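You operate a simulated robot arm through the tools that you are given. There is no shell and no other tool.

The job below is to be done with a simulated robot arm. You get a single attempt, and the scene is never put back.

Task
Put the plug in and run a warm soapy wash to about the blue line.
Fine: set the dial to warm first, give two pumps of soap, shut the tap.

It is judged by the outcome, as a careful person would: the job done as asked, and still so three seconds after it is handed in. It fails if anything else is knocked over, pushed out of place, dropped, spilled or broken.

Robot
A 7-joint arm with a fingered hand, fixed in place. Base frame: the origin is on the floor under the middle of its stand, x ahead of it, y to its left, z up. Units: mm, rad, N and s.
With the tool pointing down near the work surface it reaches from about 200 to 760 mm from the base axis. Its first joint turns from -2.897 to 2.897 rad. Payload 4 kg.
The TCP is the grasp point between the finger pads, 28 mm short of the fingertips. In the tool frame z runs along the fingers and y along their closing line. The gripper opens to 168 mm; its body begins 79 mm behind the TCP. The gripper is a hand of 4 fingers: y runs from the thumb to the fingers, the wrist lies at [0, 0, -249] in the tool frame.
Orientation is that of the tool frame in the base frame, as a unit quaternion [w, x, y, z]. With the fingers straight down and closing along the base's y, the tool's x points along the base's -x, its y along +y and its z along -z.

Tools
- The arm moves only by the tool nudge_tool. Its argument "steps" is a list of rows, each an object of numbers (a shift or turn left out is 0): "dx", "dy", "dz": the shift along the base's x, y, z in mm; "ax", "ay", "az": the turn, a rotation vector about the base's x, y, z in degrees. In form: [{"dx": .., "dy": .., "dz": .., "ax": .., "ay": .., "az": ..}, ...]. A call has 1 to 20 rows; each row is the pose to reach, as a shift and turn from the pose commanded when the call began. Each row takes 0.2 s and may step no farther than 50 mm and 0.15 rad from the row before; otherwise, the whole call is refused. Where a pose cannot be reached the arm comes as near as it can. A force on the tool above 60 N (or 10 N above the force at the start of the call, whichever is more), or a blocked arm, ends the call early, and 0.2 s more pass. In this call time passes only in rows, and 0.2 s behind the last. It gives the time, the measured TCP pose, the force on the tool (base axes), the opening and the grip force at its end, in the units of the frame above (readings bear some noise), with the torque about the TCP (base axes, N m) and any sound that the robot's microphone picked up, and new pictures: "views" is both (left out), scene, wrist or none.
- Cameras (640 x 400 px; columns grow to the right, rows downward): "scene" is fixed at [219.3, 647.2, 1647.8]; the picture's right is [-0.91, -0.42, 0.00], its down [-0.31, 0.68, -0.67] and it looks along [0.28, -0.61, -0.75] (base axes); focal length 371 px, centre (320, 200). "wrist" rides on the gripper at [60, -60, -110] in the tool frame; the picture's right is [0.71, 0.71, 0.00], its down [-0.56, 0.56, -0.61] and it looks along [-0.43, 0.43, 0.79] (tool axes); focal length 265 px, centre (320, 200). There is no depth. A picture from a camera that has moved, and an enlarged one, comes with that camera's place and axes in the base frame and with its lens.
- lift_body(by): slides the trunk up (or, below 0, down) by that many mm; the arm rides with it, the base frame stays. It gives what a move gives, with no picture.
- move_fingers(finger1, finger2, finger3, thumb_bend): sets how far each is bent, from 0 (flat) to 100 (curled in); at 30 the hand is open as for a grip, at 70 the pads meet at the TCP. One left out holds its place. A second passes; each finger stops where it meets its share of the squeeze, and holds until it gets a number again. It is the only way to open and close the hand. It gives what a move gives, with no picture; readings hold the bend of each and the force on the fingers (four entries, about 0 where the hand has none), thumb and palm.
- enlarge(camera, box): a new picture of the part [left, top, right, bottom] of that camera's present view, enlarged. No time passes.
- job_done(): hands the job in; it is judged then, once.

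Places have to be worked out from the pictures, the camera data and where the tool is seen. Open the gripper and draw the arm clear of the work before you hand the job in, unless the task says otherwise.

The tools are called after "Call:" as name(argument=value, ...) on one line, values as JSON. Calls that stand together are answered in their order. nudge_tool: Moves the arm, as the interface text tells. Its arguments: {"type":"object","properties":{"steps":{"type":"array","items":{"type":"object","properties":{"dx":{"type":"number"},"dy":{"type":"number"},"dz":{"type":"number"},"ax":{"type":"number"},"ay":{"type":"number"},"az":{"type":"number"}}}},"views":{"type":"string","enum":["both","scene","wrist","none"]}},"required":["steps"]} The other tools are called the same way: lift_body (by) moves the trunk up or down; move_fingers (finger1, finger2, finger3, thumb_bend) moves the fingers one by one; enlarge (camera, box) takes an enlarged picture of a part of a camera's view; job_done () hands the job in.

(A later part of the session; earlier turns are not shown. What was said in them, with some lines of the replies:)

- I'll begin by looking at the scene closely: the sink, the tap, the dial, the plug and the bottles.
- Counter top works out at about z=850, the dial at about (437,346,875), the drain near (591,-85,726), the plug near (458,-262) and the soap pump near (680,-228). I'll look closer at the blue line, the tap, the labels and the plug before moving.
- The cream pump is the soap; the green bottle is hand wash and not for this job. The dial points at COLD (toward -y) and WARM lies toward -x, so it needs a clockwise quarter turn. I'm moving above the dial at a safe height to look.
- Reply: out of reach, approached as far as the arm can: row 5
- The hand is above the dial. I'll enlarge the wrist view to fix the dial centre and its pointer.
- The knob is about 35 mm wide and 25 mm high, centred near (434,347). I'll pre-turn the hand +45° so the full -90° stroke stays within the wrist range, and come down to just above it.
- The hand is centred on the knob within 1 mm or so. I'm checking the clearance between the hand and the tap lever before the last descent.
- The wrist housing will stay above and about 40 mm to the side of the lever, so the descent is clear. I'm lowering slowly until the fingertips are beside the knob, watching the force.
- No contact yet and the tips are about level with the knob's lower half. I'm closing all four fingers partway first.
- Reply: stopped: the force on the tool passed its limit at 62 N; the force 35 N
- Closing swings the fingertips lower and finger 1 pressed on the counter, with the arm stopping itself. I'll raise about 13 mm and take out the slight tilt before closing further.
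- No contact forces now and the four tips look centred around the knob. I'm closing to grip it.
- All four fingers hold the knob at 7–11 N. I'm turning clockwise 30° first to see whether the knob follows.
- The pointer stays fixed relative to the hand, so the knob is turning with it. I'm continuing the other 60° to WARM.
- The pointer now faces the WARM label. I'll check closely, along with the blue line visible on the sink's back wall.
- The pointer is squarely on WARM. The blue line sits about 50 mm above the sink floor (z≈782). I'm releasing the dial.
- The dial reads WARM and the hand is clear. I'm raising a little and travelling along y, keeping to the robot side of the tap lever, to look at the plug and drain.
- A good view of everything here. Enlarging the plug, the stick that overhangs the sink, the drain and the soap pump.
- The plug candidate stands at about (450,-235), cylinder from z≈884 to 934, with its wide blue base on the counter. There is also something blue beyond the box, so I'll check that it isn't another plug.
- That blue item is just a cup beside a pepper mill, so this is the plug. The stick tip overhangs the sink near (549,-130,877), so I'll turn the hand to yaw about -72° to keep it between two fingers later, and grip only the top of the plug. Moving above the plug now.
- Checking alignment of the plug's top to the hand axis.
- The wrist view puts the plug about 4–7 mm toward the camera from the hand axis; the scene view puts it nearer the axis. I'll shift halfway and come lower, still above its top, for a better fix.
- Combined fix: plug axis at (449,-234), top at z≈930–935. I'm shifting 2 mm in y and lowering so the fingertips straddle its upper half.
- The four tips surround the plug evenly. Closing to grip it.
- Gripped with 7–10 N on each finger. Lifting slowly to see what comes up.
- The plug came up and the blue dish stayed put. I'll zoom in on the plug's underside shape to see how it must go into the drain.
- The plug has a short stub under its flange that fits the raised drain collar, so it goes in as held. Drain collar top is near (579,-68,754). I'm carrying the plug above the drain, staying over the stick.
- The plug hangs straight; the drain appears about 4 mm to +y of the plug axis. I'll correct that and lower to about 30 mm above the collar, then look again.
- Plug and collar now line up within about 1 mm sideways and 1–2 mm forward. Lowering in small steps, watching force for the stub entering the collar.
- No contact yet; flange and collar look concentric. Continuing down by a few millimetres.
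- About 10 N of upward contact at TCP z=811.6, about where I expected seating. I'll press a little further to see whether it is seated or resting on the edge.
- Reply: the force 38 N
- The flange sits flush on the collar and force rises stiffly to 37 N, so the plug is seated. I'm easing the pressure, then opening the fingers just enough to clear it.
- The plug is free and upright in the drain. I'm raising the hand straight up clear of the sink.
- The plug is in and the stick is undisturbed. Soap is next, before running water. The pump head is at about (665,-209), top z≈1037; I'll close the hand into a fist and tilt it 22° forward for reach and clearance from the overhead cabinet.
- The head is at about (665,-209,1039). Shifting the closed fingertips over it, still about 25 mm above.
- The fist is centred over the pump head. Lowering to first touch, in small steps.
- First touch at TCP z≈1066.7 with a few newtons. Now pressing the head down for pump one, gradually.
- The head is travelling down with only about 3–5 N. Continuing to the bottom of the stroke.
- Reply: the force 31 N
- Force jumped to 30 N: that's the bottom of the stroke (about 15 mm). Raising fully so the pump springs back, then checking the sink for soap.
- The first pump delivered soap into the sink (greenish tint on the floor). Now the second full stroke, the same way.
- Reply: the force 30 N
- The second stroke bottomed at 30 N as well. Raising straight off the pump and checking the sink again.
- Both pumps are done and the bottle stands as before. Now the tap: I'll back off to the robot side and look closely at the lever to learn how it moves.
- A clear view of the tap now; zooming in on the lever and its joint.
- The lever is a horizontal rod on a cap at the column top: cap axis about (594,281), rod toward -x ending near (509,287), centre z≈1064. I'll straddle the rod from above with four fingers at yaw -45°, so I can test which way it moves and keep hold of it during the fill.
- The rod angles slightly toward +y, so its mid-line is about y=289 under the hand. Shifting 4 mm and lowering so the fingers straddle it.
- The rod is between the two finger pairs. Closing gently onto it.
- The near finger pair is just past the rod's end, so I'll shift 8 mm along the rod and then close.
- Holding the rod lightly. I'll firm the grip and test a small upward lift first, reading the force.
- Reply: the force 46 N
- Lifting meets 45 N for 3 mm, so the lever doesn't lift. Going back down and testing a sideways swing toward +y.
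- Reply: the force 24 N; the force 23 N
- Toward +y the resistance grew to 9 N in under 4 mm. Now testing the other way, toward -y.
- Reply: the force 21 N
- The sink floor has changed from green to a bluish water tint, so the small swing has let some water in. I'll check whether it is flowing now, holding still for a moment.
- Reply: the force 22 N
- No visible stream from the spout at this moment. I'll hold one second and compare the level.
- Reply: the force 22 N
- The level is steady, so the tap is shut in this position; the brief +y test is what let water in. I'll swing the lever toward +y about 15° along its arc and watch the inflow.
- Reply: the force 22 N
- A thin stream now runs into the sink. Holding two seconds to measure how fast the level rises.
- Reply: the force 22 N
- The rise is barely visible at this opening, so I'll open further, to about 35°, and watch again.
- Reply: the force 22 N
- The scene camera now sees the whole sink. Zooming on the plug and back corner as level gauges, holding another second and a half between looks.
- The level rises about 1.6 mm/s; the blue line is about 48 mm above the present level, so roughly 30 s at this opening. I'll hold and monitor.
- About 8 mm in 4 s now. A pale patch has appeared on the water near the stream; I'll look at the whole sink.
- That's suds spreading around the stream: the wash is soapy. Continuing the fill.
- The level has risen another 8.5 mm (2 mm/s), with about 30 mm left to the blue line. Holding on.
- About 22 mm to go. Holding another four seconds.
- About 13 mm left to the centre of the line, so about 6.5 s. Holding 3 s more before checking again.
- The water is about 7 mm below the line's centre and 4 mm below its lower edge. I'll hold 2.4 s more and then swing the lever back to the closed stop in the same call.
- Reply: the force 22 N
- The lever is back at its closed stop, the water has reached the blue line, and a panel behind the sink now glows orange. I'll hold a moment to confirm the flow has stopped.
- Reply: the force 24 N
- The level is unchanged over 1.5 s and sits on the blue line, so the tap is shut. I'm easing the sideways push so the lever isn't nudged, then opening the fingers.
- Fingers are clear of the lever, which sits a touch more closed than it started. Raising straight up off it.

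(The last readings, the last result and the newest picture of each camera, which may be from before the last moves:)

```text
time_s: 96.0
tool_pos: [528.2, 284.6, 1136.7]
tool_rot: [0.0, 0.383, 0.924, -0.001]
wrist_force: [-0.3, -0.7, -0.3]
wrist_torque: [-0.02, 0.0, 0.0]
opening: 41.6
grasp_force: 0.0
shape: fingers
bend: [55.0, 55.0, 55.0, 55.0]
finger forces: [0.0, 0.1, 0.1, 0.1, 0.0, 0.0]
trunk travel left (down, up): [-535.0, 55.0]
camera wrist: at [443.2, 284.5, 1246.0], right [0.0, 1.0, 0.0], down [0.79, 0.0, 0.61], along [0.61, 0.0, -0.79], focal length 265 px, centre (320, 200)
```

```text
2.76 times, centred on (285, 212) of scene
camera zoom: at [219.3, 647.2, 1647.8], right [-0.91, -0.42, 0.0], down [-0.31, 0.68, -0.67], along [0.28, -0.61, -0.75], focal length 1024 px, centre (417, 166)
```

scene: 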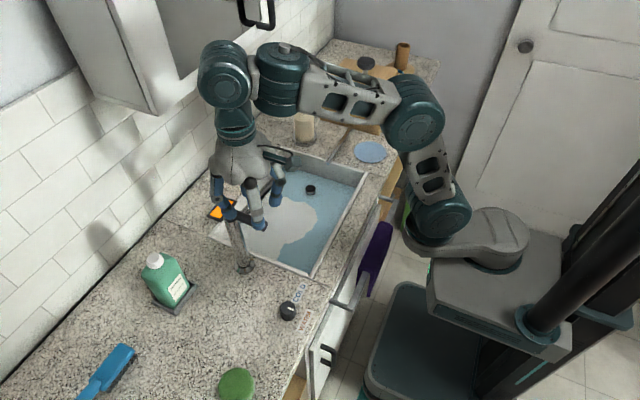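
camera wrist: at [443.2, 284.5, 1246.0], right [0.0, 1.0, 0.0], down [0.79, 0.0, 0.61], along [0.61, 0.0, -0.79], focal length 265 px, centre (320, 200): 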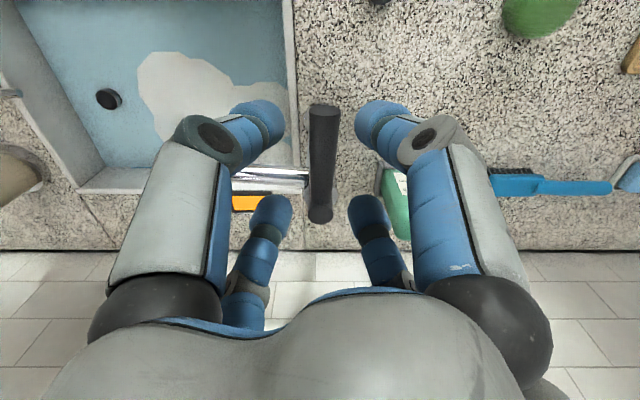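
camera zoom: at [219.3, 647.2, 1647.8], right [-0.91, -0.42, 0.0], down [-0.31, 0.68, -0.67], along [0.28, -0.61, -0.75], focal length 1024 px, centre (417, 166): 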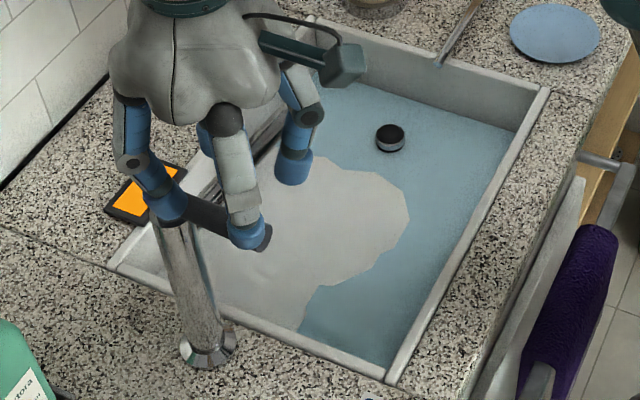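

Clear of the lever. Drawing the arm back to the robot side of the counter to view the finished sink.

Call:
nudge_tool(steps=[{"dx": -40, "dy": -5, "dz": 5}, {"dx": -80, "dy": -20, "dz": 10}, {"dx": -115, "dy": -50, "dz": 20}, {"dx": -140, "dy": -90, "dz": 30}, {"dx": -160, "dy": -130, "dz": 40}, {"dx": -175, "dy": -160, "dz": 50}, {"dx": -175, "dy": -160, "dz": 50}], views="none")

Call:
move_fingers(finger1=30, finger2=30, finger3=30, thumb_bend=30)

Call:
enlarge(camera="scene", box=[0, 0, 640, 400])

Call:
enlarge(camera="scene", box=[195, 140, 375, 290])

Call:
enlarge(camera="scene", box=[260, 150, 320, 200])

Call:
enlarge(camera="scene", box=[250, 260, 350, 330])

```text
time_s: 97.5
tool_pos: [353.2, 123.0, 1186.8]
tool_rot: [-0.001, 0.383, 0.924, 0.0]
wrist_force: [-0.2, 0.3, 0.3]
wrist_torque: [0.0, 0.02, 0.02]
opening: 41.8
grasp_force: 0.1
shape: fingers
bend: [55.0, 55.0, 55.0, 55.0]
finger forces: [0.0, 0.0, 0.0, 0.0, 0.0, 0.0]
trunk travel left (down, up): [-535.0, 55.0]
```

```text
time_s: 98.5
tool_pos: [353.1, 124.1, 1186.2]
tool_rot: [-0.001, 0.383, 0.924, 0.001]
wrist_force: [0.3, 0.2, -0.2]
wrist_torque: [-0.01, -0.01, 0.02]
opening: 117.2
grasp_force: 0.0
shape: fingers
bend: [30.0, 30.0, 30.0, 30.0]
finger forces: [0.0, 0.0, 0.0, 0.1, 0.0, 0.0]
trunk travel left (down, up): [-535.0, 55.0]
```

```text
1.00 times, centred on (320, 200) of scene (not enlarged: the box is as wide or as high as the picture)
camera zoom: at [219.3, 647.2, 1647.8], right [-0.91, -0.42, 0.0], down [-0.31, 0.68, -0.67], along [0.28, -0.61, -0.75], focal length 371 px, centre (320, 200)
```

zoom: 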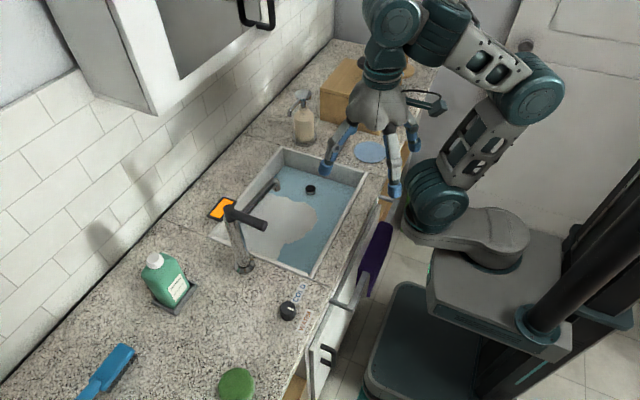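

```text
2.67 times, centred on (285, 215) of scene
camera zoom: at [219.3, 647.2, 1647.8], right [-0.91, -0.42, 0.0], down [-0.31, 0.68, -0.67], along [0.28, -0.61, -0.75], focal length 990 px, centre (413, 160)
```

zoom: 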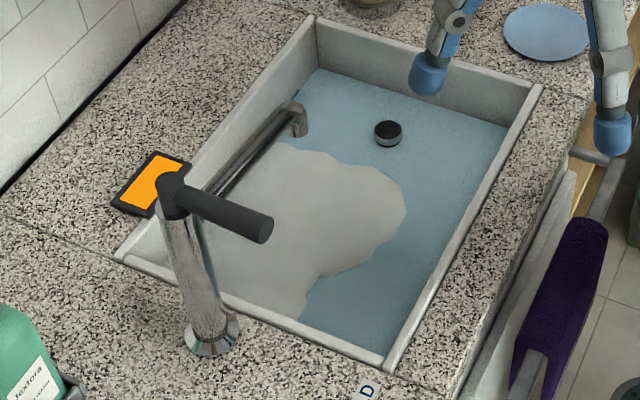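

```text
8.00 times, centred on (290, 175) of scene
camera zoom: at [219.3, 647.2, 1647.8], right [-0.91, -0.42, 0.0], down [-0.31, 0.68, -0.67], along [0.28, -0.61, -0.75], focal length 2970 px, centre (560, 400)
```

zoom: 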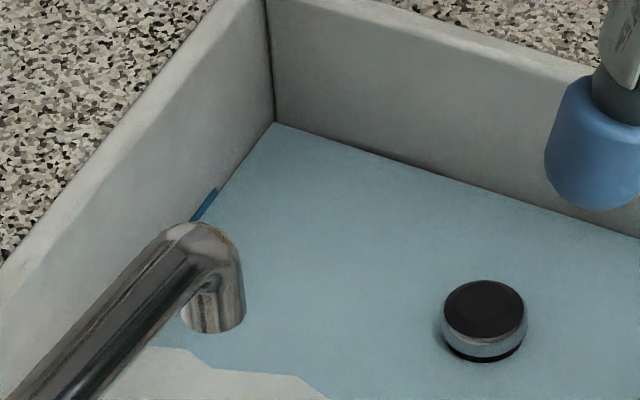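

```text
5.71 times, centred on (300, 295) of scene
camera zoom: at [219.3, 647.2, 1647.8], right [-0.91, -0.42, 0.0], down [-0.31, 0.68, -0.67], along [0.28, -0.61, -0.75], focal length 2121 px, centre (434, -343)
```

zoom: 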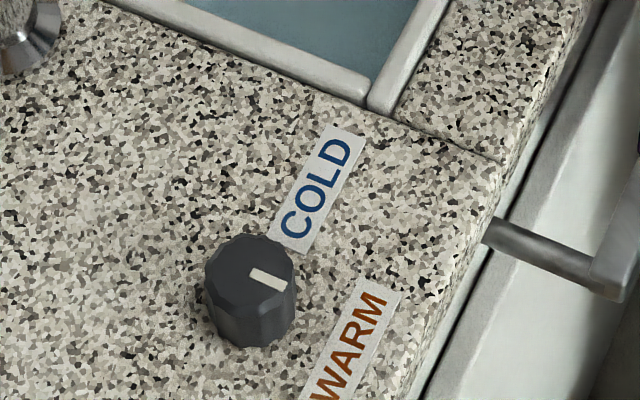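

Dial on WARM, tap shut with no stream, level steady, panel orange. One last close look at the level against the line and at the surrounding items before handing in.

Call:
enlarge(camera="scene", box=[275, 160, 305, 185])

Call:
enlarge(camera="scene", box=[270, 70, 420, 180])

Call:
enlarge(camera="wrist", box=[0, 0, 640, 400])

```text
16.00 times, centred on (290, 172) of scene
camera zoom: at [219.3, 647.2, 1647.8], right [-0.91, -0.42, 0.0], down [-0.31, 0.68, -0.67], along [0.28, -0.61, -0.75], focal length 5939 px, centre (800, 640)
```

zoom: 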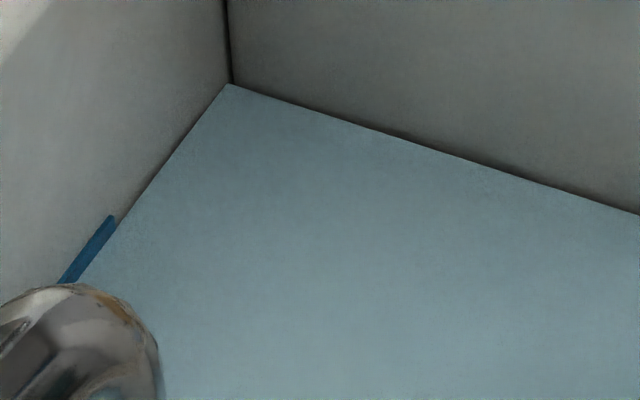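

```text
3.64 times, centred on (345, 125) of scene
camera zoom: at [219.3, 647.2, 1647.8], right [-0.91, -0.42, 0.0], down [-0.31, 0.68, -0.67], along [0.28, -0.61, -0.75], focal length 1350 px, centre (229, 473)
```

zoom: 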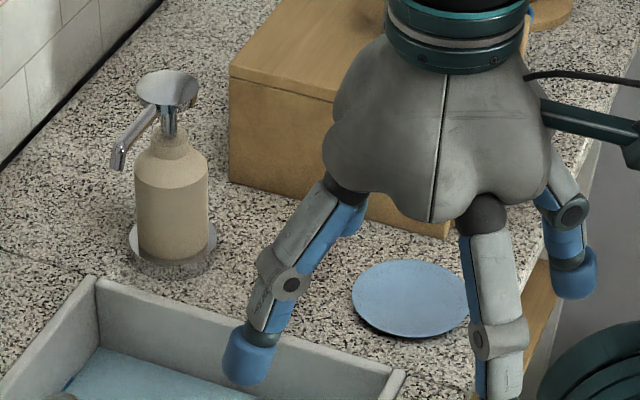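

```text
1.00 times, centred on (320, 200) of wrist (not enlarged: the box is as wide or as high as the picture)
camera zoom: at [268.5, 123.6, 1295.8], right [0.0, 1.0, 0.0], down [0.79, 0.0, 0.61], along [0.61, 0.0, -0.79], focal length 265 px, centre (320, 200)
```

zoom: 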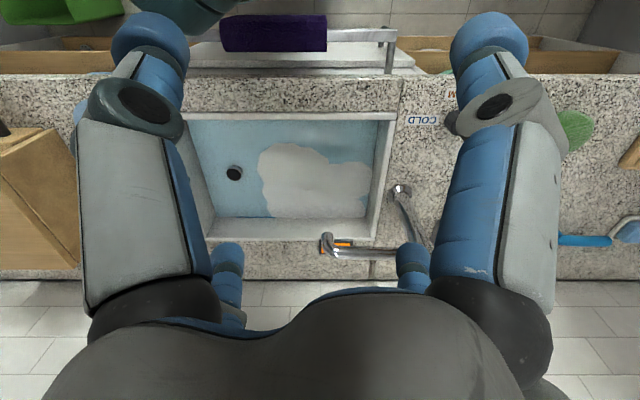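

The water meets the lower part of the blue line (within 2 mm of its centre). The plug holds, the lever is closed, the dial is on WARM, two pumps of soap are in, and everything else is in place with the arm clear and the hand open. Handing in.

Call:
job_done()

```text
The job is handed in.
```

The sink now holds a warm, soapy wash at about the blue line, and I've handed the job in.

- **Dial:** I set it to WARM before any water ran. A panel behind the sink now glows orange.
- **Plug:** It is seated in the drain, and the water level held steady after I shut the tap.
- **Soap:** I gave two full pumps from the cream dispenser. Suds are showing on the water.
- **Water level:** It sits on the lower part of the blue line, just under 2 mm below its centre.
- **Tap:** It is shut, with no stream showing. A little water ran earlier while I tested which way the lever turns, after the dial, plug and soap were done.

In the final views I saw nothing knocked over or out of place. The stick overhanging the sink was hidden by the hand in the last close-up, but it was undisturbed shortly before. The hand is open and drawn back from the sink.
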